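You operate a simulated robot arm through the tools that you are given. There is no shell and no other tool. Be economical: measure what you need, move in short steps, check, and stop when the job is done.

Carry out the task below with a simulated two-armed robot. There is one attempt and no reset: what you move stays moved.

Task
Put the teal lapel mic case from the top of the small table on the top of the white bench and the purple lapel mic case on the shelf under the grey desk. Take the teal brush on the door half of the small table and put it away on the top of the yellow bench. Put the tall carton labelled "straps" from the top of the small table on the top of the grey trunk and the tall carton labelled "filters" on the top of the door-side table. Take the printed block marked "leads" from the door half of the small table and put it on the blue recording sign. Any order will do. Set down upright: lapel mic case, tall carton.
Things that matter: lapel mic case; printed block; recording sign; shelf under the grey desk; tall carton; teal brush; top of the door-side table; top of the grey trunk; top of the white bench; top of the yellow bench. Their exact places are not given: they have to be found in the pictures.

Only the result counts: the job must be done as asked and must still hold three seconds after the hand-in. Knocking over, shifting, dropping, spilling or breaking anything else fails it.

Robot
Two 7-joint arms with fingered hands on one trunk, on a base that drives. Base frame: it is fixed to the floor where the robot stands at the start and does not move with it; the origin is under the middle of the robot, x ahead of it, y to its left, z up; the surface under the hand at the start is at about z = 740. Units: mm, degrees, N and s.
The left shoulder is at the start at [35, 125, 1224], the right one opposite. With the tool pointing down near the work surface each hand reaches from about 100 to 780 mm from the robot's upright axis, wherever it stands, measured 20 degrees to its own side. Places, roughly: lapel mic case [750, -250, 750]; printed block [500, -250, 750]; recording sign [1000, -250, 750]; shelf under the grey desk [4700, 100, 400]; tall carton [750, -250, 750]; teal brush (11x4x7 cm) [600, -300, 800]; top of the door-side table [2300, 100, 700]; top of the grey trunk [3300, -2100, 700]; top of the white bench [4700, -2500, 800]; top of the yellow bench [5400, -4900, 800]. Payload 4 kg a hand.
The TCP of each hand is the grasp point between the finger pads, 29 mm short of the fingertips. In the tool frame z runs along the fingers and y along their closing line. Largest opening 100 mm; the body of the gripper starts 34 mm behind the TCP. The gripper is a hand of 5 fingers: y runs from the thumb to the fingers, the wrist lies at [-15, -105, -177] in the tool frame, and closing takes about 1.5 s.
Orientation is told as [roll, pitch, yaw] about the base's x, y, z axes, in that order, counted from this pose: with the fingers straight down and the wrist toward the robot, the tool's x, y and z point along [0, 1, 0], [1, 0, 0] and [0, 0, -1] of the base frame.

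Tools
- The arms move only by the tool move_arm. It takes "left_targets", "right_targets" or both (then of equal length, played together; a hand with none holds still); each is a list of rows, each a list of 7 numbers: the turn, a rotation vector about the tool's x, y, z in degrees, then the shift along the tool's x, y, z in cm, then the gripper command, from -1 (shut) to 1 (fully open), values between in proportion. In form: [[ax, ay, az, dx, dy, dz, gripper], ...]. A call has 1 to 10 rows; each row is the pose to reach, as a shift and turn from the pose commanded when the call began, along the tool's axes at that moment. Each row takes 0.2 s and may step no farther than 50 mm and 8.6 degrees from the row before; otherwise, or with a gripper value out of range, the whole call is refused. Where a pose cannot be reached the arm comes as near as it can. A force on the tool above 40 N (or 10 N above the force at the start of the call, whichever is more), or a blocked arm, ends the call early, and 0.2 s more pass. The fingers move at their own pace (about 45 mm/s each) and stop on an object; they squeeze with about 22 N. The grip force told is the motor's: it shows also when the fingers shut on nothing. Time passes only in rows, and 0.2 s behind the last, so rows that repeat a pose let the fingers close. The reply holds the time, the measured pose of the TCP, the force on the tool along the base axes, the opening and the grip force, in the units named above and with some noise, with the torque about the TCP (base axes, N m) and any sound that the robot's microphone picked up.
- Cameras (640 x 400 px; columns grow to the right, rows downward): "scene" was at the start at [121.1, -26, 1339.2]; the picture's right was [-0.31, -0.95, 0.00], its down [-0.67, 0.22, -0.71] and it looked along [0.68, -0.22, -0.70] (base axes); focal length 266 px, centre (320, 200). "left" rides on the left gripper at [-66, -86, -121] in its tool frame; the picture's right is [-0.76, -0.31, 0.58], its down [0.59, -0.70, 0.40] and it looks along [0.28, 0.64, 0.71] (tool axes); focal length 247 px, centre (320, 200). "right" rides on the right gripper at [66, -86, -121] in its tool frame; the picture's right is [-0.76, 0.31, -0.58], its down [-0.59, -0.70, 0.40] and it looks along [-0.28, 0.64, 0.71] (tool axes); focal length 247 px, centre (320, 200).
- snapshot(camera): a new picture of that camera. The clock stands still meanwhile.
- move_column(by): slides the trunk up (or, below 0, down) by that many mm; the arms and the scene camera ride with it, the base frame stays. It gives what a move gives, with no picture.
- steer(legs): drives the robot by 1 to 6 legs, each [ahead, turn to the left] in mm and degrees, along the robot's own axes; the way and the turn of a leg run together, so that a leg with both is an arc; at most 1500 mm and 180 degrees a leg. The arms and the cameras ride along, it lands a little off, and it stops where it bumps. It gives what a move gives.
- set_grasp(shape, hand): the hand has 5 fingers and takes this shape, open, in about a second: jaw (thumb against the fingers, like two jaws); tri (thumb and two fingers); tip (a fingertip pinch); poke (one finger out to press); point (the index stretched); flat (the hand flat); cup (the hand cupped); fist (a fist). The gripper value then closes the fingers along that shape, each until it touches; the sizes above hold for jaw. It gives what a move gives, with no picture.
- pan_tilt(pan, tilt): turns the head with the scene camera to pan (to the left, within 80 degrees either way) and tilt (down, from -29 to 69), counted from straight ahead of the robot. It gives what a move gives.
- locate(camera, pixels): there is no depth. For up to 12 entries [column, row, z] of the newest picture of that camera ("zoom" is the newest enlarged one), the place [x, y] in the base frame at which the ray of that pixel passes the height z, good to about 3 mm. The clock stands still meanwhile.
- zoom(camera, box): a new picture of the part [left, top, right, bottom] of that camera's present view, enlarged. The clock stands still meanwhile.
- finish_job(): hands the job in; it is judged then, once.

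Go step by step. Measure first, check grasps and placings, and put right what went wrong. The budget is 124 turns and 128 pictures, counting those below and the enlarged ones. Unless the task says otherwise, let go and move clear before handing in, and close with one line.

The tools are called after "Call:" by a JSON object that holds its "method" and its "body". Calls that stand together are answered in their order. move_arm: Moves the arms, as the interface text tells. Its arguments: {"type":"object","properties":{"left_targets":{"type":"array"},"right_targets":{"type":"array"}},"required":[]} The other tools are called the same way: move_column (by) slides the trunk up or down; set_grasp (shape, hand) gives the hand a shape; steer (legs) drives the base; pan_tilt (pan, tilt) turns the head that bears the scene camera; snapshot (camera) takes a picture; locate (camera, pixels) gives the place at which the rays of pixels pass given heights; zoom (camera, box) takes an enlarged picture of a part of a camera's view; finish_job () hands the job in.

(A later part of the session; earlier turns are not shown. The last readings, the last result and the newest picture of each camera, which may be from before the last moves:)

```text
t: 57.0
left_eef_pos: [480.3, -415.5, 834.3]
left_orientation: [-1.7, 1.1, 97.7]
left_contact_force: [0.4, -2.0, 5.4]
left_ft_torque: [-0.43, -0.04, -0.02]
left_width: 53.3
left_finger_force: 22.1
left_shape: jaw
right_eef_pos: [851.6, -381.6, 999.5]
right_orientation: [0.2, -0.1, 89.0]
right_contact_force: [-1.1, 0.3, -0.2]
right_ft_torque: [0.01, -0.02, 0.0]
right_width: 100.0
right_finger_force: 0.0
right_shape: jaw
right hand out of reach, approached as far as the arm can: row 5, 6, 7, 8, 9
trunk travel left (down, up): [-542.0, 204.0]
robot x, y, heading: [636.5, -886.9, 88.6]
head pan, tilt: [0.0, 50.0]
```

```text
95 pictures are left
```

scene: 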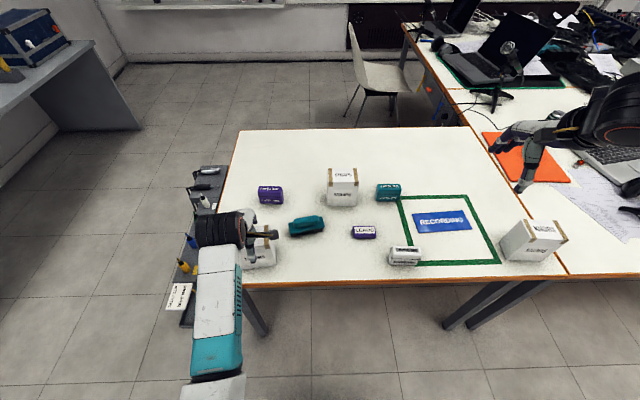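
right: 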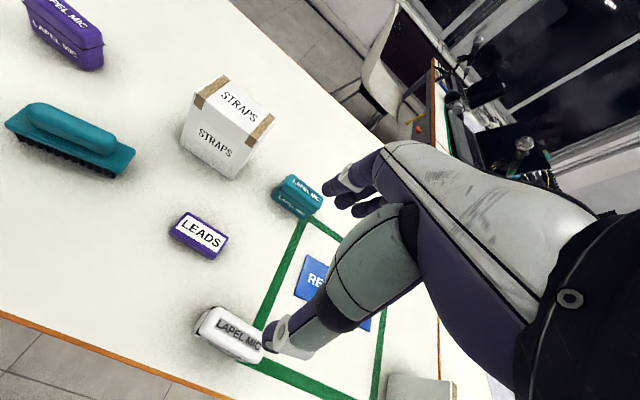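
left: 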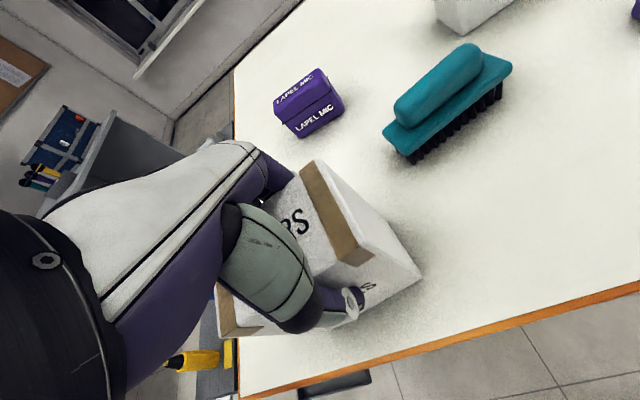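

Row 2's step was slightly too long; resending with smaller steps.

Call:
{"method": "move_arm", "body": {"left_targets": [[0, 0, 0, 0, 0, -1, -1], [0, 0, 0, 0, 0, -3, -1], [0, 0, 0, 0, 0, -5, -1], [0, 0, 0, 0, 0, -7, -1], [0, 0, 0, 0, 0, -8, -1], [0, 0, 0, 0, 0, -8, -1], [0, 0, 0, 0, 0, -8, -1], [0, 0, 0, 0, 0, -8, -1], [0, 0, 0, 0, 0, -8, -1], [0, 0, 0, 0, 0, -8, -1]], "right_targets": [[0, 0, 0, -4, 2.5, 0.5, 1], [0, 0, 0, -8, 5, 2, 1], [0, 0, 0, -10, 5.2, 6, 1], [0, 0, 0, -10, 5.2, 10, 1], [0, 0, 0, -10, 5.2, 14, 1], [0, 0, 0, -5.5, 5.2, 14, 1], [0, 0, 0, -1, 5.2, 14, 1], [0, 0, 0, 3.5, 5.2, 14, 1], [0, 0, 0, 6.6, 5.2, 14, 1], [0, 0, 0, 6.6, 5.2, 14, 1]]}}

Call:
{"method": "snapshot", "body": {"camera": "right"}}

Call:
{"method": "snapshot", "body": {"camera": "scene"}}

```text
t: 59.2
left_eef_pos: [476.5, -411.8, 912.6]
left_orientation: [-1.8, 1.2, 97.8]
left_contact_force: [0.3, 0.9, -0.4]
left_ft_torque: [0.02, 0.01, -0.05]
left_width: 53.4
left_finger_force: 22.2
left_shape: jaw
right_eef_pos: [854.7, -383.2, 996.2]
right_orientation: [0.1, 0.0, 88.9]
right_contact_force: [0.8, 0.2, 0.0]
right_ft_torque: [-0.01, -0.02, -0.01]
right_width: 100.0
right_finger_force: 0.0
right_shape: jaw
right hand out of reach, approached as far as the arm can: row 2, 3, 4, 5, 6, 7, 8, 9, 10
trunk travel left (down, up): [-542.0, 204.0]
robot x, y, heading: [636.6, -891.5, 88.8]
head pan, tilt: [0.0, 50.0]
```

```text
94 pictures are left
```

right: 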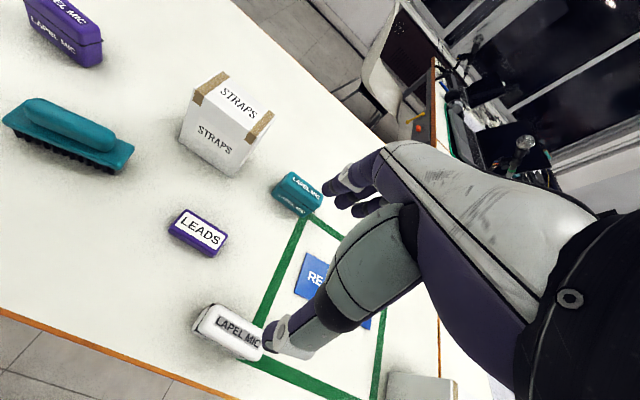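

```text
93 pictures are left
```

scene: 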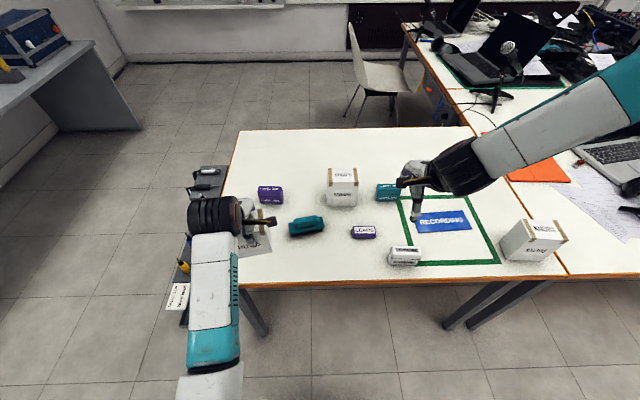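

The right elbow is still swung far out to the right (forearm enters from (600,90)), which limits it. I raise the hand high and bring it forward toward the centre — the mirror of the left arm's start — to let the elbow drop.

Call:
{"method": "move_arm", "body": {"right_targets": [[0, 0, 0, 0, 0, -4.5, 1], [0, 0, 0, 0, 0, -9, 1], [0, 0, 0, 0, 2, -13, 1], [0, 0, 0, 2, 5, -16, 1], [0, 0, 0, 5, 8, -18, 1], [0, 0, 0, 8.5, 9, -20, 1], [0, 0, 0, 12, 9, -20, 1], [0, 0, 0, 15.2, 9, -20, 1], [0, 0, 0, 15.2, 9, -20, 1]]}}

Call:
{"method": "snapshot", "body": {"camera": "scene"}}

```text
t: 61.2
left_eef_pos: [476.1, -411.6, 913.8]
left_orientation: [-1.8, 1.1, 97.7]
left_contact_force: [0.4, -0.1, -1.2]
left_ft_torque: [0.04, 0.0, -0.04]
left_width: 53.1
left_finger_force: 22.1
left_shape: jaw
right_eef_pos: [735.5, -308.0, 1205.2]
right_orientation: [0.1, 0.0, 88.9]
right_contact_force: [-0.2, 0.0, 0.3]
right_ft_torque: [0.05, 0.03, -0.01]
right_width: 100.0
right_finger_force: 0.1
right_shape: jaw
right hand out of reach, approached as far as the arm can: row 7, 8, 9
trunk travel left (down, up): [-542.0, 204.0]
robot x, y, heading: [638.1, -887.5, 88.8]
head pan, tilt: [0.0, 50.0]
```

```text
92 pictures are left
```

scene: 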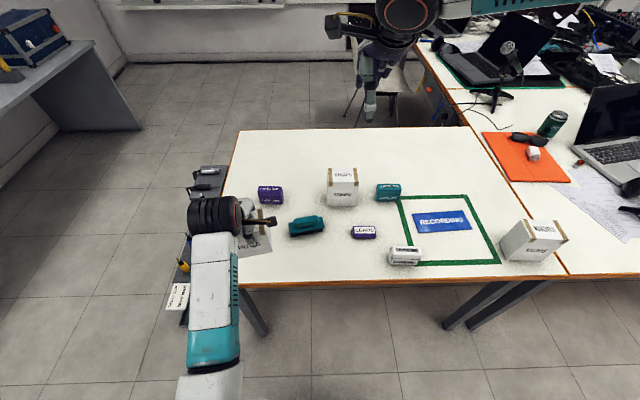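

Still elbow-out. I turn the hand so that the wrist comes from the robot/left side (yaw to ~55°) while descending, which should force the elbow down.

Call:
{"method": "move_arm", "body": {"right_targets": [[0, 0, 8, 0, 0, 0, 1], [0, 0, 16, 0, 0, 0, 1], [0, 0, 24, 0, 0, 2, 1], [0, 0, 32, 0, 0, 5, 1], [0, 0, 32, 0, 0, 9, 1], [0, 0, 32, 0, 0, 13, 1], [0, 0, 32, 0, 0, 17, 1], [0, 0, 32, 0, 0, 21, 1], [0, 0, 32, 0, 0, 21, 1]]}}

Call:
{"method": "snapshot", "body": {"camera": "scene"}}

```text
t: 63.2
left_eef_pos: [475.7, -411.6, 913.7]
left_orientation: [-1.8, 1.1, 97.8]
left_contact_force: [0.0, -0.8, -0.9]
left_ft_torque: [-0.01, -0.02, 0.02]
left_width: 53.4
left_finger_force: 22.3
left_shape: jaw
right_eef_pos: [830.8, -366.6, 1079.1]
right_orientation: [0.1, 0.0, 57.0]
right_contact_force: [0.0, -0.2, 0.9]
right_ft_torque: [0.02, 0.01, 0.0]
right_width: 99.8
right_finger_force: 0.0
right_shape: jaw
right hand out of reach, approached as far as the arm can: row 1, 2, 3, 4, 5, 6, 7, 8, 9
trunk travel left (down, up): [-542.0, 204.0]
robot x, y, heading: [638.3, -890.5, 88.9]
head pan, tilt: [0.0, 50.0]
```

```text
91 pictures are left
```

scene: 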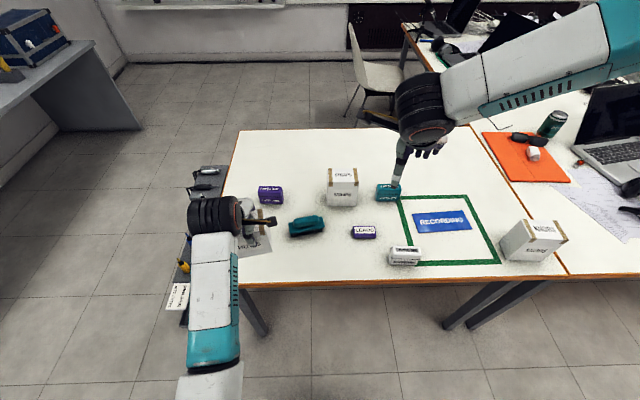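

The right arm's reach is bounded by its raised elbow. I'll bring the hand out beside the table at (1060,-560) and lower it there, which should let the elbow drop, then approach leads low from that side.

Call:
{"method": "move_arm", "body": {"right_targets": [[0, 0, -4.5, -4.25, -0.53, 1, 1], [0, 0, -9, -8.5, -1.06, 2, 1], [0, 0, -13.5, -12.7, -1.6, 3, 1], [0, 0, -18, -17, -2.1, 4, 1], [0, 0, -22, -21.2, -2.65, 5, 1], [0, 0, -27, -25.5, -3.2, 6, 1], [0, 0, -31, -29.7, -3.7, 7.5, 1], [0, 0, -31, -29.7, -3.7, 12, 1], [0, 0, -31, -29.7, -3.7, 16.5, 1], [0, 0, -31, -29.7, -3.7, 21, 1]]}}

Call:
{"method": "pan_tilt", "body": {"pan": -35, "tilt": 50}}

Call:
{"method": "snapshot", "body": {"camera": "scene"}}

```text
t: 65.4
left_eef_pos: [477.4, -411.7, 913.4]
left_orientation: [-1.8, 1.2, 97.8]
left_contact_force: [0.0, 0.7, -1.2]
left_ft_torque: [0.01, -0.05, 0.01]
left_width: 53.3
left_finger_force: 22.0
left_shape: jaw
right_eef_pos: [1054.0, -555.6, 866.2]
right_orientation: [0.2, -0.2, 87.9]
right_contact_force: [-0.3, 0.1, -0.4]
right_ft_torque: [0.01, 0.01, -0.02]
right_width: 100.1
right_finger_force: 0.0
right_shape: jaw
trunk travel left (down, up): [-542.0, 204.0]
robot x, y, heading: [640.0, -892.9, 88.8]
head pan, tilt: [0.0, 50.0]
```

```text
t: 66.4
left_eef_pos: [477.3, -412.2, 913.8]
left_orientation: [-1.7, 1.1, 97.8]
left_contact_force: [-0.4, 0.5, -1.7]
left_ft_torque: [0.0, -0.03, -0.01]
left_width: 53.3
left_finger_force: 22.0
left_shape: jaw
right_eef_pos: [1053.8, -558.2, 867.7]
right_orientation: [0.2, 0.0, 87.9]
right_contact_force: [-0.2, 1.0, -0.4]
right_ft_torque: [0.01, -0.02, -0.01]
right_width: 99.9
right_finger_force: 0.0
right_shape: jaw
trunk travel left (down, up): [-542.0, 204.0]
robot x, y, heading: [640.4, -889.7, 88.8]
head pan, tilt: [-35.0, 50.0]
```

```text
90 pictures are left
```

scene: 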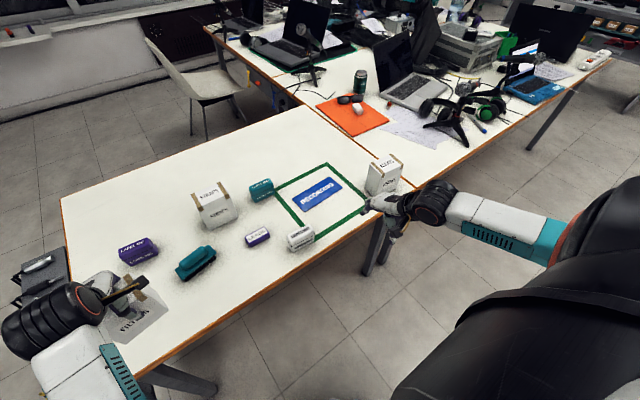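

The right arm is unfolded and low now. Moving it in over leads at low height.

Call:
{"method": "move_arm", "body": {"right_targets": [[0, 0, 0, 3.45, 2.74, 0, 1], [0, 0, 0, 6.9, 5.48, 0, 1], [0, 0, 0, 10.35, 8.2, 0, 1], [0, 0, 0, 13.8, 10.95, 0, 1], [0, 0, 0, 17.25, 13.7, 0, 1], [0, 0, 0, 20.7, 16.4, 0, 1], [0, 0, 0, 24.1, 19.2, 0.5, 1], [0, 0, 0, 27.6, 21.9, 1.5, 1], [0, 0, 0, 27.6, 21.9, 1.5, 1]]}}

Call:
{"method": "snapshot", "body": {"camera": "scene"}}

Call:
{"method": "snapshot", "body": {"camera": "right"}}

```text
t: 68.4
left_eef_pos: [475.9, -410.7, 914.2]
left_orientation: [-1.8, 1.0, 97.8]
left_contact_force: [-0.1, -0.6, -1.3]
left_ft_torque: [-0.02, -0.01, 0.0]
left_width: 53.0
left_finger_force: 22.3
left_shape: jaw
right_eef_pos: [787.2, -328.8, 852.2]
right_orientation: [0.0, 0.0, 87.9]
right_contact_force: [0.2, 0.3, 0.1]
right_ft_torque: [0.01, -0.01, 0.0]
right_width: 99.8
right_finger_force: 0.2
right_shape: jaw
trunk travel left (down, up): [-542.0, 204.0]
robot x, y, heading: [634.1, -891.0, 88.6]
head pan, tilt: [-35.0, 50.0]
```

```text
89 pictures are left
```

scene: 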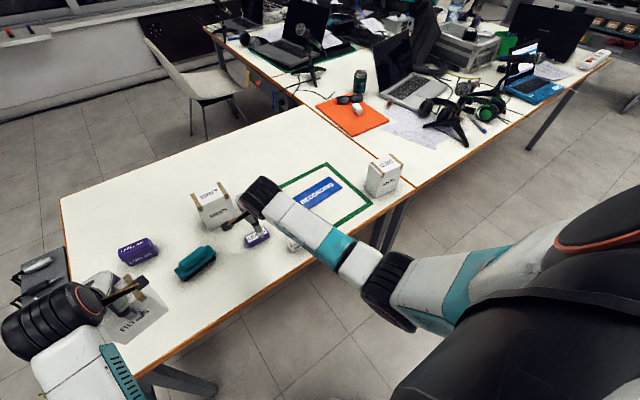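

```text
88 pictures are left
```

right: 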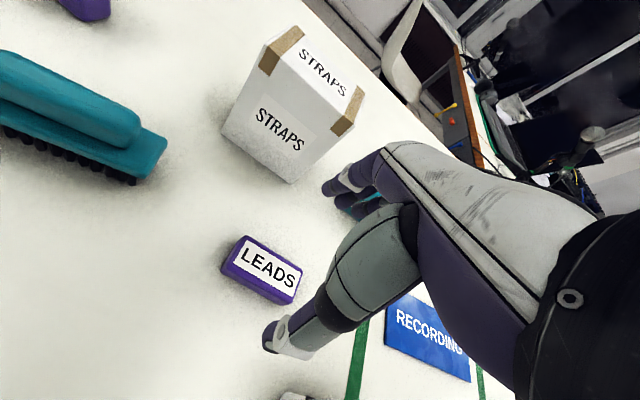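

The elbow is now low and the hand is exactly above leads. Lowering 78 mm and closing.

Call:
{"method": "move_arm", "body": {"right_targets": [[0, 0, 0, 0, 0, 4, 1], [0, 0, 0, 0, 0, 7, 0.4], [0, 0, 0, 0, 0, 7.8, 0.2], [0, 0, 0, 0, 0, 7.8, 0.2], [0, 0, 0, 0, 0, 7.8, -1], [0, 0, 0, 0, 0, 7.8, -1], [0, 0, 0, 0, 0, 7.8, -1], [0, 0, 0, 0, 0, 7.8, -1], [0, 0, 0, 0, 0, 7.8, -1]]}}

Call:
{"method": "snapshot", "body": {"camera": "right"}}

```text
t: 70.4
left_eef_pos: [477.1, -411.8, 913.0]
left_orientation: [-1.8, 1.1, 97.8]
left_contact_force: [0.0, 0.2, -0.6]
left_ft_torque: [0.0, -0.01, 0.01]
left_width: 53.3
left_finger_force: 22.3
left_shape: jaw
right_eef_pos: [786.6, -330.5, 774.8]
right_orientation: [0.1, 0.0, 87.7]
right_contact_force: [0.1, -0.4, -0.4]
right_ft_torque: [-0.04, 0.02, -0.01]
right_width: 30.5
right_finger_force: 21.9
right_shape: jaw
trunk travel left (down, up): [-542.0, 204.0]
robot x, y, heading: [636.3, -892.9, 88.7]
head pan, tilt: [-35.0, 50.0]
```

```text
87 pictures are left
```

right: 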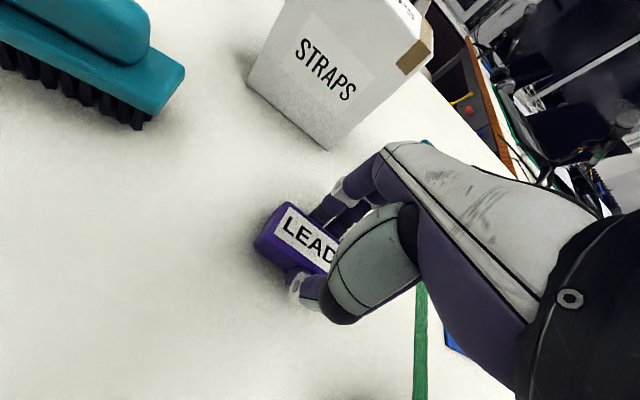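

Leads is gripped (30.5 mm). Lifting, carrying to the sign centre (1043,-288), and lowering to just above it.

Call:
{"method": "move_arm", "body": {"right_targets": [[0, 0, 0, 0, 0, -4, -1], [0, 0, 0, 0, 0, -8, -1], [0, 0, 0, -4.3, 0.9, -8, -1], [0, 0, 0, -8.5, 1.8, -8, -1], [0, 0, 0, -12.7, 2.6, -8, -1], [0, 0, 0, -17, 3.5, -8, -1], [0, 0, 0, -21.2, 4.4, -8, -1], [0, 0, 0, -25.4, 5.2, -8, -1], [0, 0, 0, -25.4, 5.2, -5, -1], [0, 0, 0, -25.4, 5.2, -2.5, -1]]}}

Call:
{"method": "snapshot", "body": {"camera": "right"}}

```text
t: 72.6
left_eef_pos: [476.9, -411.4, 912.9]
left_orientation: [-1.8, 1.0, 97.8]
left_contact_force: [0.3, -0.4, -1.4]
left_ft_torque: [0.02, -0.03, -0.01]
left_width: 53.0
left_finger_force: 22.4
left_shape: jaw
right_eef_pos: [1041.7, -286.1, 797.2]
right_orientation: [0.1, -0.1, 87.9]
right_contact_force: [0.3, 0.1, -0.7]
right_ft_torque: [-0.01, 0.0, -0.03]
right_width: 30.4
right_finger_force: 21.9
right_shape: jaw
trunk travel left (down, up): [-542.0, 204.0]
robot x, y, heading: [635.8, -890.9, 88.7]
head pan, tilt: [-35.0, 50.0]
```

```text
86 pictures are left
```

right: 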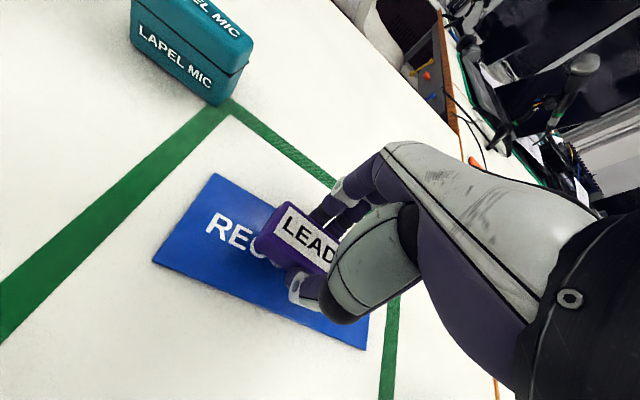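

Leads hangs over the sign's middle. Lowering the last ~19 mm, opening and withdrawing upward.

Call:
{"method": "move_arm", "body": {"right_targets": [[0, 0, 0, 0, 0, 0.9, -1], [0, 0, 0, 0, 0, 1.5, -1], [0, 0, 0, 0, 0, 1.9, -1], [0, 0, 0, 0, 0, 1.9, -1], [0, 0, 0, 0, 0, 1.9, 0.3], [0, 0, 0, 0, 0, 1.9, 0.3], [0, 0, 0, 0, 0, 1.9, 0.3], [0, 0, 0, 0, 0, -2, 0.3], [0, 0, 0, 0, 0, -6.5, 0.6], [0, 0, 0, 0, 0, -10, 1]]}}

Call:
{"method": "snapshot", "body": {"camera": "right"}}

```text
t: 74.8
left_eef_pos: [477.4, -411.4, 912.6]
left_orientation: [-1.8, 1.2, 97.8]
left_contact_force: [-0.2, 0.7, -0.5]
left_ft_torque: [-0.01, 0.0, 0.02]
left_width: 53.2
left_finger_force: 21.7
left_shape: jaw
right_eef_pos: [1039.1, -286.9, 897.9]
right_orientation: [0.1, 0.1, 87.9]
right_contact_force: [0.9, 0.1, -0.1]
right_ft_torque: [-0.01, -0.01, 0.05]
right_width: 99.8
right_finger_force: 0.0
right_shape: jaw
trunk travel left (down, up): [-542.0, 204.0]
robot x, y, heading: [638.5, -887.5, 88.7]
head pan, tilt: [-35.0, 50.0]
```

```text
85 pictures are left
```

right: 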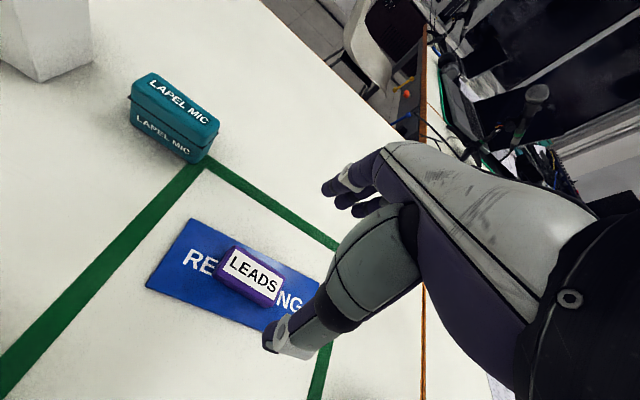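

Leads lies on the sign. Next the right hand goes above the straps carton at (727,-184).

Call:
{"method": "move_arm", "body": {"right_targets": [[0, 0, 0, 3.9, 1.1, -1.5, 1], [0, 0, 0, 7.9, 2.2, -3.2, 1], [0, 0, 0, 11.8, 3.4, -3.7, 1], [0, 0, 0, 15.8, 4.6, -3.7, 1], [0, 0, -0.5, 19.7, 5.7, -3.7, 1], [0, 0, -1, 23.7, 6.9, -3.7, 1], [0, 0, -1.5, 27.6, 8, -3.7, 1], [0, 0, -2, 31.5, 9.2, -3.7, 1], [0, 0, -2, 31.5, 9.2, -3.7, 1]]}}

Call:
{"method": "snapshot", "body": {"camera": "right"}}

```text
t: 76.8
left_eef_pos: [477.0, -412.8, 913.5]
left_orientation: [-1.8, 1.1, 97.9]
left_contact_force: [-0.3, -0.1, -1.4]
left_ft_torque: [-0.02, -0.02, 0.0]
left_width: 53.3
left_finger_force: 22.1
left_shape: jaw
right_eef_pos: [732.9, -181.4, 934.0]
right_orientation: [0.1, -0.1, 90.0]
right_contact_force: [-0.1, 0.3, 0.0]
right_ft_torque: [-0.05, 0.03, 0.0]
right_width: 99.9
right_finger_force: 0.0
right_shape: jaw
trunk travel left (down, up): [-542.0, 204.0]
robot x, y, heading: [636.1, -890.7, 88.7]
head pan, tilt: [-35.0, 50.0]
```

```text
84 pictures are left
```

right: 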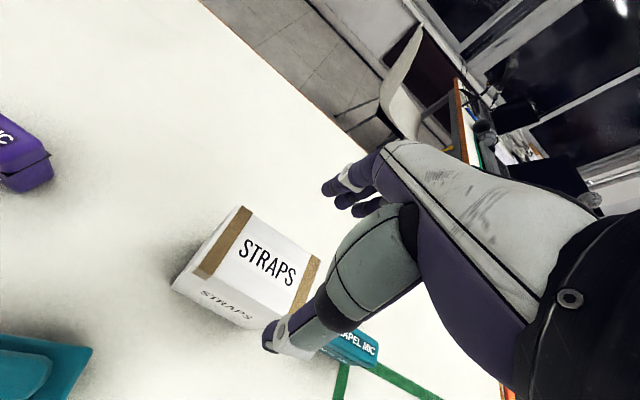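

Checking the straps top corners: (240,206), (320,256), (195,275).

Call:
{"method": "locate", "body": {"camera": "right", "pixels": [[240, 206, 863], [320, 256, 863], [195, 275, 863], [172, 288, 740], [250, 330, 740]]}}

```text
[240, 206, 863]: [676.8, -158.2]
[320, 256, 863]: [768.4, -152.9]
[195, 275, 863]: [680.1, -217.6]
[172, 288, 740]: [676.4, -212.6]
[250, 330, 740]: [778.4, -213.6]
```

Centre confirmed at (725,-185). Trim, lower to z≈838, close and lift.

Call:
{"method": "move_arm", "body": {"right_targets": [[0, 0, 0, 0.6, -0.4, 2, 1], [0, 0, 0, 0.6, -0.4, 6, 1], [0, 0, 0, 0.6, -0.4, 9.6, 1], [0, 0, 0, 0.6, -0.4, 9.6, 1], [0, 0, 0, 0.6, -0.4, 9.6, -1], [0, 0, 0, 0.6, -0.4, 9.6, -1], [0, 0, 0, 0.6, -0.4, 9.6, -1], [0, 0, 0, 0.6, -0.4, 9.6, -1], [0, 0, 0, 0.6, -0.4, 7.6, -1], [0, 0, 0, 0.6, -0.4, 3.6, -1]]}}

Call:
{"method": "snapshot", "body": {"camera": "right"}}

Call:
{"method": "snapshot", "body": {"camera": "scene"}}

```text
t: 79.0
left_eef_pos: [476.6, -413.1, 913.5]
left_orientation: [-1.8, 1.1, 97.9]
left_contact_force: [-0.7, -0.7, -1.5]
left_ft_torque: [0.0, -0.02, 0.0]
left_width: 53.5
left_finger_force: 22.2
left_shape: jaw
right_eef_pos: [725.9, -187.3, 902.1]
right_orientation: [-0.1, 0.2, 89.9]
right_contact_force: [0.0, -0.6, -2.0]
right_ft_torque: [0.03, 0.0, -0.02]
right_width: 53.5
right_finger_force: 21.7
right_shape: jaw
right hand out of reach, approached as far as the arm can: row 3, 4, 5, 6, 7, 8
trunk travel left (down, up): [-542.0, 204.0]
robot x, y, heading: [638.8, -894.2, 88.7]
head pan, tilt: [-35.0, 50.0]
```

```text
83 pictures are left
```

right: 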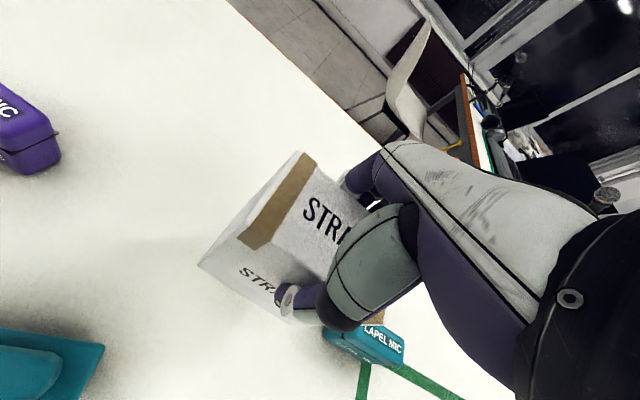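

```text
82 pictures are left
```

scene: 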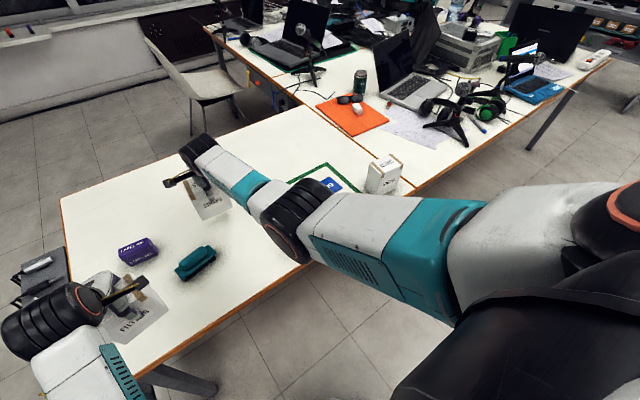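

Both cartons are held (53 mm each). Let me raise the trunk and locate the next table's edges: (405,190), (608,52), and free spots like (420,120).

Call:
{"method": "move_column", "body": {"by": 100}}

Call:
{"method": "locate", "body": {"camera": "scene", "pixels": [[405, 190, 740], [610, 58, 740], [300, 110, 740], [440, 130, 740], [205, 28, 740], [512, 115, 740], [370, 110, 740], [600, 110, 0]]}}

Call:
{"method": "steer", "body": {"legs": [[-380, 0], [0, -70]]}}

Call:
{"method": "pan_tilt", "body": {"pan": 15, "tilt": 25}}

Call:
{"method": "snapshot", "body": {"camera": "scene"}}

```text
t: 80.3
left_eef_pos: [477.2, -411.4, 1013.5]
left_orientation: [-1.8, 1.1, 97.8]
left_contact_force: [0.2, -0.6, -1.8]
left_ft_torque: [0.01, -0.02, -0.03]
left_width: 53.1
left_finger_force: 21.7
left_shape: jaw
right_eef_pos: [725.3, -186.4, 1000.9]
right_orientation: [0.1, 0.1, 89.9]
right_contact_force: [1.3, -0.4, -3.1]
right_ft_torque: [-0.04, 0.03, 0.0]
right_width: 53.7
right_finger_force: 22.4
right_shape: jaw
trunk travel left (down, up): [-642.0, 104.0]
robot x, y, heading: [631.8, -891.6, 88.8]
head pan, tilt: [-35.0, 50.0]
```

```text
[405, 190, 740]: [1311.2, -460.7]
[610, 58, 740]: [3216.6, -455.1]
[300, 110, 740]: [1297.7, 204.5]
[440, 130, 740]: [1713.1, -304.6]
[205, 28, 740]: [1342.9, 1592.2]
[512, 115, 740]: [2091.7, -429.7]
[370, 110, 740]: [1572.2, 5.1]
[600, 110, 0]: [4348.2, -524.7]
```

```text
t: 85.9
left_eef_pos: [1030.9, -964.3, 1013.3]
left_orientation: [-1.9, 1.1, 26.4]
left_contact_force: [-0.1, 0.5, -1.5]
left_ft_torque: [0.0, -0.01, 0.02]
left_width: 53.3
left_finger_force: 21.9
left_shape: jaw
right_eef_pos: [1322.0, -1127.3, 1000.8]
right_orientation: [0.1, -0.1, 18.6]
right_contact_force: [0.0, -0.1, -2.4]
right_ft_torque: [-0.01, -0.01, 0.01]
right_width: 53.4
right_finger_force: 21.6
right_shape: jaw
trunk travel left (down, up): [-642.0, 104.0]
robot x, y, heading: [626.7, -1266.1, 17.2]
head pan, tilt: [-35.0, 50.0]
```

```text
t: 87.1
left_eef_pos: [1031.4, -963.8, 1013.4]
left_orientation: [-1.8, 1.2, 26.4]
left_contact_force: [0.4, 0.0, -0.6]
left_ft_torque: [-0.04, -0.02, -0.02]
left_width: 53.6
left_finger_force: 22.0
left_shape: jaw
right_eef_pos: [1323.6, -1126.1, 1000.5]
right_orientation: [0.1, 0.0, 18.6]
right_contact_force: [0.6, 0.6, -2.0]
right_ft_torque: [0.0, -0.03, 0.01]
right_width: 53.4
right_finger_force: 22.1
right_shape: jaw
trunk travel left (down, up): [-642.0, 104.0]
robot x, y, heading: [626.5, -1264.9, 17.3]
head pan, tilt: [15.0, 25.0]
```

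```text
81 pictures are left
```

scene: 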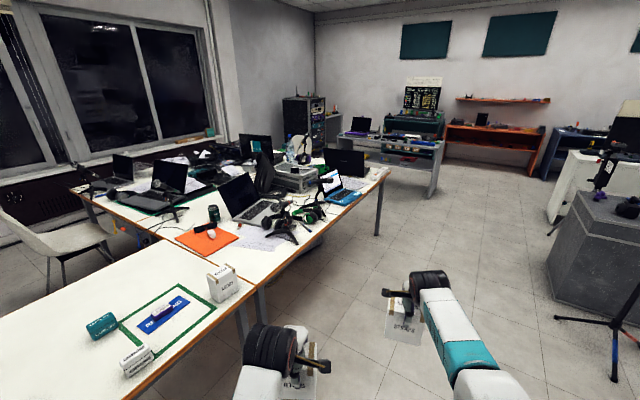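

The big table spans x 1311–3216 with its front edge at y≈-460, cluttered with laptops and headphones. I first retract the right arm so it won't sweep over that clutter, then drive alongside.

Call:
{"method": "move_arm", "body": {"right_targets": [[0, 0, 0, -2.8, -3.4, 0, -1], [0, 0, 0, -5.6, -6.7, 0, -1], [0, 0, 0, -8.4, -10, 0, -1], [0, 0, 0, -11.1, -13.4, 0, -1], [0, 0, 0, -13.9, -16.8, 0, -1], [0, 0, 0, -16.7, -20.1, 0, -1], [0, 0, 0, -19.5, -23.5, 0, -1], [0, 0, 0, -19.5, -23.5, 0, -1]]}}

Call:
{"method": "steer", "body": {"legs": [[0, -15], [1000, 0], [0, 87]]}}

Call:
{"method": "pan_tilt", "body": {"pan": 15, "tilt": 40}}

Call:
{"method": "snapshot", "body": {"camera": "scene"}}

```text
t: 88.9
left_eef_pos: [1030.2, -963.3, 1013.5]
left_orientation: [-1.8, 1.2, 26.4]
left_contact_force: [-0.4, 0.8, -2.3]
left_ft_torque: [-0.04, 0.0, -0.01]
left_width: 53.2
left_finger_force: 21.6
left_shape: jaw
right_eef_pos: [1163.4, -1383.7, 999.6]
right_orientation: [0.0, 0.0, 18.6]
right_contact_force: [0.0, -0.2, -1.2]
right_ft_torque: [0.01, 0.01, 0.01]
right_width: 53.3
right_finger_force: 22.0
right_shape: jaw
trunk travel left (down, up): [-642.0, 104.0]
robot x, y, heading: [627.6, -1266.9, 17.4]
head pan, tilt: [15.0, 25.0]
```

```text
t: 98.8
left_eef_pos: [1453.9, -744.6, 1012.8]
left_orientation: [-1.9, 1.1, 99.9]
left_contact_force: [1.2, 0.1, -1.5]
left_ft_torque: [0.01, 0.0, -0.02]
left_width: 53.1
left_finger_force: 22.2
left_shape: jaw
right_eef_pos: [1895.8, -738.1, 998.9]
right_orientation: [0.1, 0.0, 92.0]
right_contact_force: [0.3, -0.8, -1.7]
right_ft_torque: [-0.03, 0.0, 0.01]
right_width: 52.8
right_finger_force: 22.0
right_shape: jaw
trunk travel left (down, up): [-642.0, 104.0]
robot x, y, heading: [1628.9, -1220.5, 90.8]
head pan, tilt: [15.0, 25.0]
```

```text
t: 99.6
left_eef_pos: [1455.2, -745.7, 1013.9]
left_orientation: [-1.8, 1.1, 100.0]
left_contact_force: [0.4, -0.2, -1.2]
left_ft_torque: [0.02, 0.01, 0.0]
left_width: 53.4
left_finger_force: 22.2
left_shape: jaw
right_eef_pos: [1896.0, -738.3, 1000.3]
right_orientation: [0.1, 0.0, 92.0]
right_contact_force: [-0.3, -0.7, -1.6]
right_ft_torque: [-0.01, -0.02, -0.02]
right_width: 53.1
right_finger_force: 22.1
right_shape: jaw
trunk travel left (down, up): [-642.0, 104.0]
robot x, y, heading: [1630.4, -1219.3, 90.6]
head pan, tilt: [15.0, 40.0]
```

```text
80 pictures are left
```

scene: 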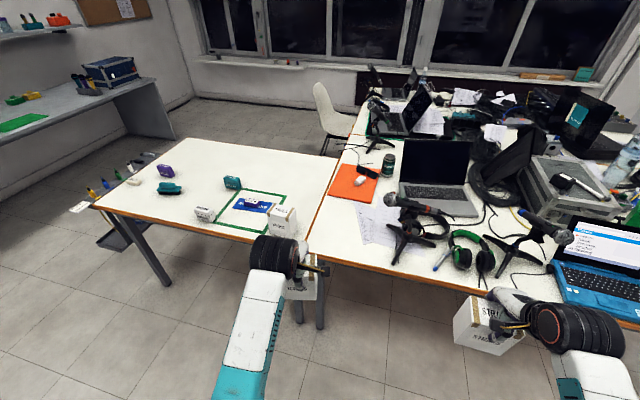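

There's a clean white patch of the door-side table at about (340,235), between its left edge and the papers. Zooming and locating.

Call:
{"method": "zoom", "body": {"camera": "scene", "box": [290, 160, 470, 300]}}

Call:
{"method": "locate", "body": {"camera": "scene", "pixels": [[308, 258, 740], [325, 210, 740], [356, 205, 740], [357, 243, 740], [340, 240, 740], [400, 265, 740], [420, 272, 740], [340, 262, 740]]}}

```text
2.86 times, centred on (380, 230) of scene
```

zoom: 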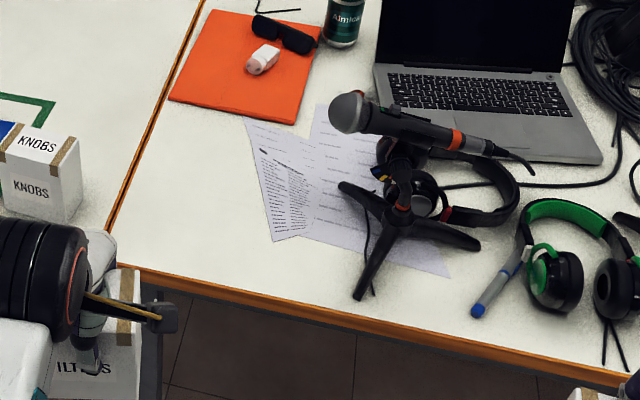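

```text
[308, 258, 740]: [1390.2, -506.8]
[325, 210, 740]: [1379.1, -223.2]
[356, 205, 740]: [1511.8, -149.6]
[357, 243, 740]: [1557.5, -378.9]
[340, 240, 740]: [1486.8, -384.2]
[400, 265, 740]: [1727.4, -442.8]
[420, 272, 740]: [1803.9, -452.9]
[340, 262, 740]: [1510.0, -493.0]
```

Let me locate directly on the zoom: table corner (112,265), seam, paper edges and the patch.

Call:
{"method": "locate", "body": {"camera": "zoom", "pixels": [[112, 263, 740], [355, 315, 740], [610, 368, 740], [205, 0, 740], [245, 120, 740], [273, 242, 740], [170, 105, 740], [185, 200, 740], [45, 220, 740], [440, 275, 740], [450, 310, 740]]}}

```text
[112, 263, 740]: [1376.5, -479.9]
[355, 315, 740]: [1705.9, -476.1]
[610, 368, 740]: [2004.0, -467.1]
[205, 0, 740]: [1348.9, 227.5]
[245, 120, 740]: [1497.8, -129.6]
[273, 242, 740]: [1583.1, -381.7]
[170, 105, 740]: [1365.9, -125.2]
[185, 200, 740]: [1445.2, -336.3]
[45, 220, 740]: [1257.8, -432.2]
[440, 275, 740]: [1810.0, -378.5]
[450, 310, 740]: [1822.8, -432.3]
```

The free patch is x 1380–1570, y -475…-330; I'll set filters at about (1465,-385). Drive 260 mm ahead, then measure again.

Call:
{"method": "steer", "body": {"legs": [[260, 0]]}}

Call:
{"method": "snapshot", "body": {"camera": "left"}}

Call:
{"method": "snapshot", "body": {"camera": "scene"}}

```text
t: 101.5
left_eef_pos: [1455.4, -477.9, 1013.6]
left_orientation: [-1.8, 1.1, 99.6]
left_contact_force: [-1.1, 0.4, -2.2]
left_ft_torque: [0.05, -0.03, 0.01]
left_width: 53.2
left_finger_force: 21.9
left_shape: jaw
right_eef_pos: [1896.5, -475.3, 998.7]
right_orientation: [0.0, 0.0, 91.6]
right_contact_force: [-1.0, 0.8, -1.9]
right_ft_torque: [-0.02, -0.02, 0.01]
right_width: 52.8
right_finger_force: 22.0
right_shape: jaw
trunk travel left (down, up): [-642.0, 104.0]
robot x, y, heading: [1628.8, -952.7, 90.2]
head pan, tilt: [15.0, 40.0]
```

```text
78 pictures are left
```

left: 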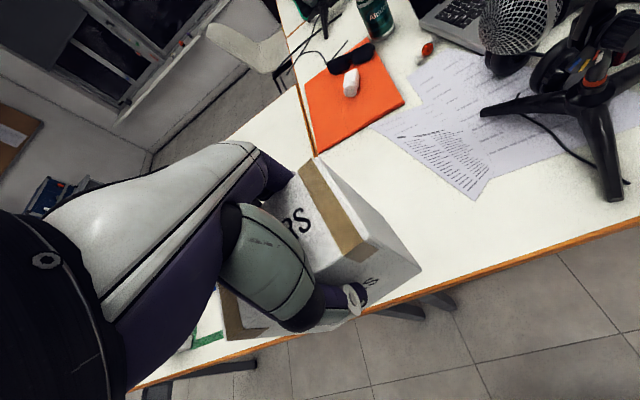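

```text
77 pictures are left
```

scene: 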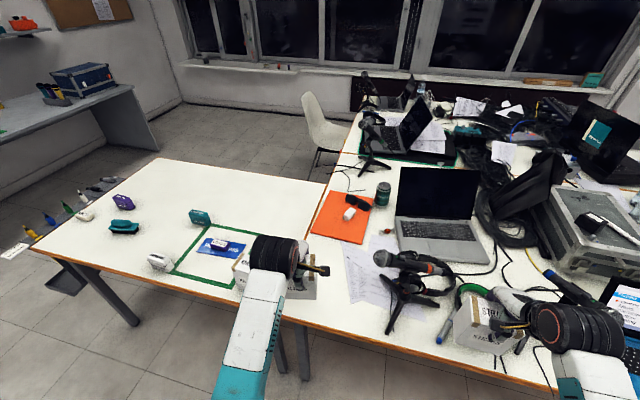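

Locating the patch with the left camera: front edge (465,283), paper corner (473,199), pad corner (317,155).

Call:
{"method": "locate", "body": {"camera": "left", "pixels": [[465, 283, 740], [600, 228, 740], [473, 199, 740], [317, 155, 740], [306, 117, 740], [370, 126, 740], [150, 382, 740]]}}

Call:
{"method": "locate", "body": {"camera": "scene", "pixels": [[325, 190, 740], [345, 242, 740], [365, 300, 740], [330, 326, 740], [420, 354, 740]]}}

```text
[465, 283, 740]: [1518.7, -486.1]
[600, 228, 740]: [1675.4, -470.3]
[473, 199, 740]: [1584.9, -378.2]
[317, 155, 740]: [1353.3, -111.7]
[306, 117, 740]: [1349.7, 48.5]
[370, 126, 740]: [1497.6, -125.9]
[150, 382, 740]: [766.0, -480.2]
```

```text
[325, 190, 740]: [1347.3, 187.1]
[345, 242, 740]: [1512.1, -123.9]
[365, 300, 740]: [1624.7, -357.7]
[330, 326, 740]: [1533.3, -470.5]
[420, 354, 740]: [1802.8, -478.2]
```

Patch confirmed. Moving the left hand forward and down to just above the table.

Call:
{"method": "move_arm", "body": {"left_targets": [[0, 0, 0, -1.3, 4.1, 0, -1], [0, 0, 0, -2.6, 8.2, 0, -1], [0, 0, 0, -2.6, 8.2, 4, -1], [0, 0, 0, -2.6, 8.2, 8, -1], [0, 0, 0, -2.6, 8.2, 12, -1], [0, 0, 0, -2.6, 8.2, 15.5, -1], [0, 0, 0, -2.6, 8.2, 16.8, -1], [0, 0, 0, -2.6, 8.2, 16.8, -1]]}}

Call:
{"method": "snapshot", "body": {"camera": "left"}}

```text
t: 103.3
left_eef_pos: [1473.5, -396.5, 844.0]
left_orientation: [-1.8, 1.2, 99.4]
left_contact_force: [0.0, 0.1, -1.3]
left_ft_torque: [-0.01, -0.01, -0.01]
left_width: 53.2
left_finger_force: 22.0
left_shape: jaw
right_eef_pos: [1898.2, -477.7, 999.7]
right_orientation: [0.1, 0.0, 91.5]
right_contact_force: [0.0, 0.0, -2.1]
right_ft_torque: [0.02, -0.01, -0.01]
right_width: 52.9
right_finger_force: 21.9
right_shape: jaw
trunk travel left (down, up): [-642.0, 104.0]
robot x, y, heading: [1629.8, -957.0, 90.7]
head pan, tilt: [15.0, 40.0]
```

```text
76 pictures are left
```

left: 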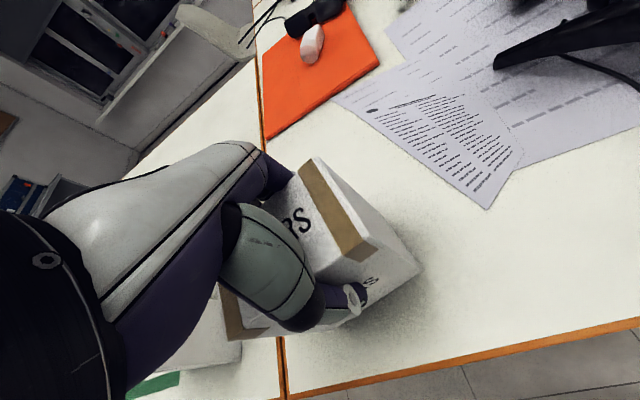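

Carton hangs ~8 mm above the table. Lowering 9 mm, releasing, and lifting clear.

Call:
{"method": "move_arm", "body": {"left_targets": [[0, 0, 0, 0, 0, 0.5, -1], [0, 0, 0, 0, 0, 0.9, -1], [0, 0, 0, 0, 0, 0.9, -1], [0, 0, 0, 0, 0, 0.9, 0.6], [0, 0, 0, 0, 0, 0.9, 0.6], [0, 0, 0, 0, 0, 0.9, 0.6], [0, 0, 0, 0, 0, -2, 0.8], [0, 0, 0, 0, 0, -6, 0.8], [0, 0, 0, 0, 0, -10, 0.8], [0, 0, 0, 0, 0, -14, 0.8]]}}

Call:
{"method": "snapshot", "body": {"camera": "left"}}

```text
t: 105.5
left_eef_pos: [1468.4, -395.5, 984.8]
left_orientation: [-1.8, 1.2, 99.5]
left_contact_force: [-0.2, -0.2, 0.7]
left_ft_torque: [-0.02, -0.02, 0.02]
left_width: 89.7
left_finger_force: 0.2
left_shape: jaw
right_eef_pos: [1895.9, -476.3, 999.1]
right_orientation: [0.1, 0.0, 91.6]
right_contact_force: [-0.8, -0.2, -2.0]
right_ft_torque: [-0.01, 0.03, 0.03]
right_width: 53.0
right_finger_force: 22.1
right_shape: jaw
trunk travel left (down, up): [-642.0, 104.0]
robot x, y, heading: [1628.5, -953.0, 90.4]
head pan, tilt: [15.0, 40.0]
```

```text
75 pictures are left
```

left: 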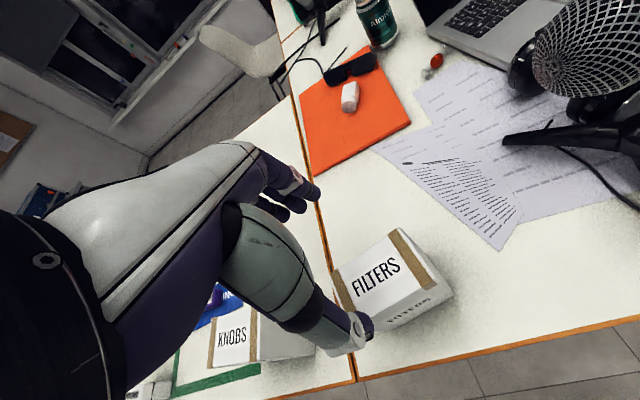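

Filters stands upright on the door-side table. The left hand is free, so before leaving I'll fetch the teal case with it (white bench lies near the grey trunk); raising the right carton for clearance and driving back to the small table's side.

Call:
{"method": "move_arm", "body": {"right_targets": [[0, 0, 0, 0, 0, -4, -1], [0, 0, 0, 0, 0, -8, -1], [0, 0, 0, 0, 0, -8, -1]]}}

Call:
{"method": "steer", "body": {"legs": [[-300, 0], [0, 90], [560, 0], [0, -90], [400, 0]]}}

Call:
{"method": "snapshot", "body": {"camera": "left"}}

Call:
{"method": "snapshot", "body": {"camera": "scene"}}

```text
t: 106.3
left_eef_pos: [1467.3, -394.1, 985.2]
left_orientation: [-1.8, 1.0, 99.4]
left_contact_force: [-0.3, 0.0, 0.2]
left_ft_torque: [0.0, -0.01, -0.05]
left_width: 89.6
left_finger_force: 0.0
left_shape: jaw
right_eef_pos: [1896.0, -475.3, 1080.5]
right_orientation: [0.1, 0.0, 91.6]
right_contact_force: [0.7, 0.4, -2.0]
right_ft_torque: [-0.02, -0.01, 0.0]
right_width: 53.2
right_finger_force: 22.4
right_shape: jaw
trunk travel left (down, up): [-642.0, 104.0]
robot x, y, heading: [1628.7, -951.3, 90.5]
head pan, tilt: [15.0, 40.0]
```

```text
t: 121.1
left_eef_pos: [856.1, -305.7, 985.1]
left_orientation: [-1.9, 1.2, 101.8]
left_contact_force: [0.8, -0.1, 0.4]
left_ft_torque: [-0.01, 0.0, 0.02]
left_width: 90.1
left_finger_force: 0.0
left_shape: jaw
right_eef_pos: [1286.4, -370.7, 1079.3]
right_orientation: [0.1, 0.0, 93.8]
right_contact_force: [-0.4, 0.6, -2.7]
right_ft_torque: [0.0, -0.02, -0.03]
right_width: 52.7
right_finger_force: 22.0
right_shape: jaw
trunk travel left (down, up): [-642.0, 104.0]
robot x, y, heading: [1039.5, -861.8, 92.7]
head pan, tilt: [15.0, 40.0]
```

```text
74 pictures are left
```

left: 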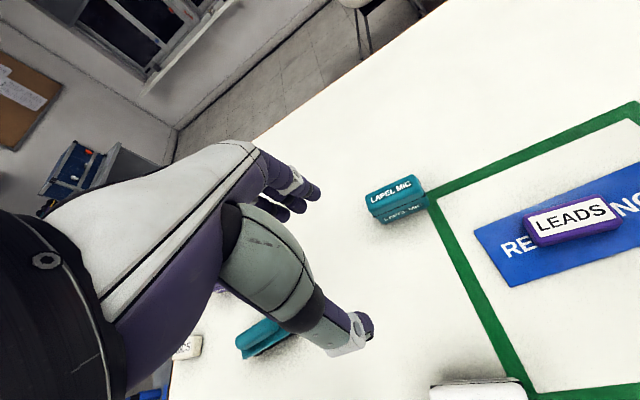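

```text
73 pictures are left
```

scene: 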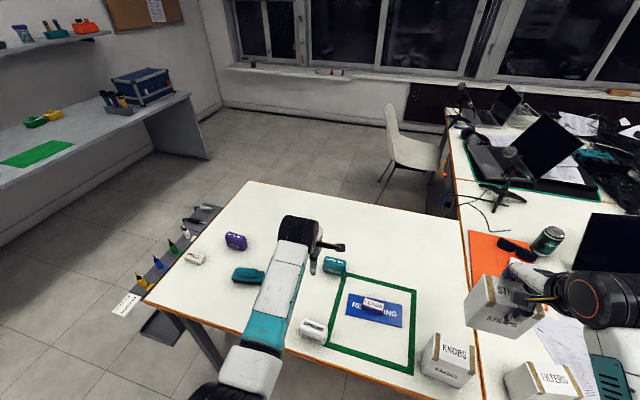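

Leads still sits well on the sign. Zooming on the teal case in the left view at (395,198).

Call:
{"method": "zoom", "body": {"camera": "left", "box": [340, 150, 450, 250]}}

```text
4.00 times, centred on (395, 200) of left
```

zoom: 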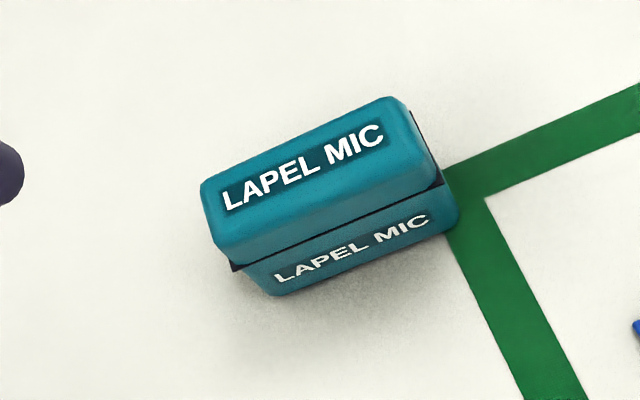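

Call:
{"method": "locate", "body": {"camera": "zoom", "pixels": [[268, 293, 740], [455, 222, 740], [203, 190, 795], [390, 98, 795], [220, 240, 795], [425, 158, 795], [220, 240, 805], [425, 158, 805], [203, 190, 785], [390, 98, 785]]}}

```text
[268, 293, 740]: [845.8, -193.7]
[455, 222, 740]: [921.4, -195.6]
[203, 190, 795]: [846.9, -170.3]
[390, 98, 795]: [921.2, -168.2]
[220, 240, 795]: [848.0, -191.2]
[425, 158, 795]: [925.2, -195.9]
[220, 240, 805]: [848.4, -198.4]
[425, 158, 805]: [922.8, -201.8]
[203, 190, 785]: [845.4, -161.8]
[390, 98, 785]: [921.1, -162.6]
```

Teal case centre (884,-181), ~76×30×55 mm, aligned with x. Left hand to above it, straightened to yaw 90.

Call:
{"method": "move_arm", "body": {"left_targets": [[-0.2, 0.4, 2.4, -1, 2.4, 1, 0.6], [-0.5, 0.8, 4.8, -2, 4.8, 3, 0.4], [-0.7, 1.2, 7.2, -3, 7.2, 6, 0.3], [-1, 1.5, 9.6, -4, 9.6, 9.5, 0.3], [-1.2, 1.9, 11.8, -4.9, 11.9, 12.5, 0.3], [-1.2, 1.9, 11.8, -4.9, 11.9, 12.5, 0.3]]}}

Call:
{"method": "snapshot", "body": {"camera": "left"}}

```text
t: 122.5
left_eef_pos: [882.5, -200.5, 883.2]
left_orientation: [-0.1, -0.3, 89.8]
left_contact_force: [0.1, -0.4, 0.5]
left_ft_torque: [-0.03, 0.01, 0.0]
left_width: 64.9
left_finger_force: 0.0
left_shape: jaw
left hand out of reach, approached as far as the arm can: row 5, 6
right_eef_pos: [1286.1, -369.2, 1079.6]
right_orientation: [0.1, 0.0, 93.8]
right_contact_force: [-0.3, 0.1, -1.6]
right_ft_torque: [0.03, -0.01, 0.0]
right_width: 52.6
right_finger_force: 21.9
right_shape: jaw
trunk travel left (down, up): [-642.0, 104.0]
robot x, y, heading: [1035.8, -862.3, 92.8]
head pan, tilt: [15.0, 40.0]
```

```text
71 pictures are left
```

left: 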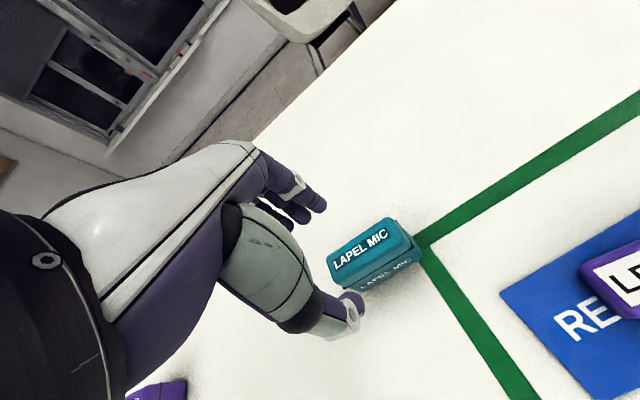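

The trunk is too high for this reach. I raise both hands a bit by the arms, then lower the trunk 110 mm.

Call:
{"method": "move_arm", "body": {"left_targets": [[0, 0, 0, 0, 0, -4, 0.3], [0, 0, 0, 0, 0, -8, 0.3], [0, 0, 0, 0, 0, -8, 0.3]], "right_targets": [[0, 0, 0, 0, 0, -4, -1], [0, 0, 0, 0, 0, -8, -1], [0, 0, 0, 0, 0, -9, -1]]}}

Call:
{"method": "move_column", "body": {"by": -110}}

```text
t: 123.3
left_eef_pos: [884.3, -204.0, 965.1]
left_orientation: [0.0, -0.2, 89.9]
left_contact_force: [0.3, 1.1, 0.4]
left_ft_torque: [0.01, -0.01, -0.03]
left_width: 65.1
left_finger_force: 0.0
left_shape: jaw
right_eef_pos: [1285.7, -370.9, 1168.4]
right_orientation: [0.0, -0.1, 93.8]
right_contact_force: [-0.3, 0.1, -1.8]
right_ft_torque: [-0.02, -0.01, 0.04]
right_width: 52.5
right_finger_force: 22.4
right_shape: jaw
trunk travel left (down, up): [-642.0, 104.0]
robot x, y, heading: [1035.3, -864.8, 92.2]
head pan, tilt: [15.0, 40.0]
```

```text
t: 124.7
left_eef_pos: [884.4, -206.1, 854.4]
left_orientation: [0.1, -0.3, 89.9]
left_contact_force: [0.8, 0.0, 0.3]
left_ft_torque: [-0.01, -0.03, 0.0]
left_width: 65.2
left_finger_force: 0.2
left_shape: jaw
right_eef_pos: [1285.8, -370.2, 1059.2]
right_orientation: [0.1, 0.1, 93.8]
right_contact_force: [0.8, 0.2, -2.0]
right_ft_torque: [0.01, 0.01, -0.02]
right_width: 52.4
right_finger_force: 22.5
right_shape: jaw
trunk travel left (down, up): [-532.0, 214.0]
robot x, y, heading: [1035.6, -859.8, 92.7]
head pan, tilt: [15.0, 40.0]
```

Now forward 25 mm, straight down to z≈774 around the teal case, and close.

Call:
{"method": "move_arm", "body": {"left_targets": [[0, 0, 0, 0, 2.5, 0, 0.3], [0, 0, 0, 0, 2.5, 0, 0.3], [0, 0, 0, 0, 2.5, 4, 0.3], [0, 0, 0, 0, 2.5, 7, 0.3], [0, 0, 0, 0, 2.5, 7.9, 0.3], [0, 0, 0, 0, 2.5, 7.9, 0.3], [0, 0, 0, 0, 2.5, 7.9, -1], [0, 0, 0, 0, 2.5, 7.9, -1], [0, 0, 0, 0, 2.5, 7.9, -1], [0, 0, 0, 0, 2.5, 7.9, -1]]}}

Call:
{"method": "snapshot", "body": {"camera": "left"}}

```text
t: 126.9
left_eef_pos: [883.6, -190.5, 784.8]
left_orientation: [0.0, -0.3, 89.9]
left_contact_force: [0.0, -0.7, 0.0]
left_ft_torque: [0.04, -0.02, -0.02]
left_width: 26.3
left_finger_force: 21.9
left_shape: jaw
left hand out of reach, approached as far as the arm can: row 4, 5, 6, 7, 8, 9, 10
right_eef_pos: [1286.4, -369.5, 1060.2]
right_orientation: [0.2, 0.0, 93.8]
right_contact_force: [0.0, 0.3, -2.1]
right_ft_torque: [-0.02, 0.01, -0.02]
right_width: 52.5
right_finger_force: 22.5
right_shape: jaw
trunk travel left (down, up): [-532.0, 214.0]
robot x, y, heading: [1038.2, -858.8, 92.4]
head pan, tilt: [15.0, 40.0]
```

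```text
70 pictures are left
```

left: 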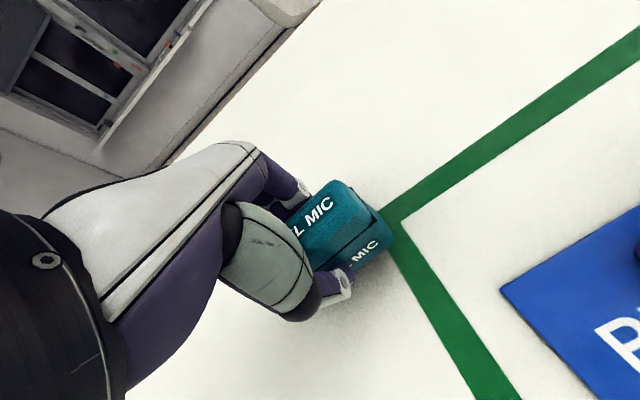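

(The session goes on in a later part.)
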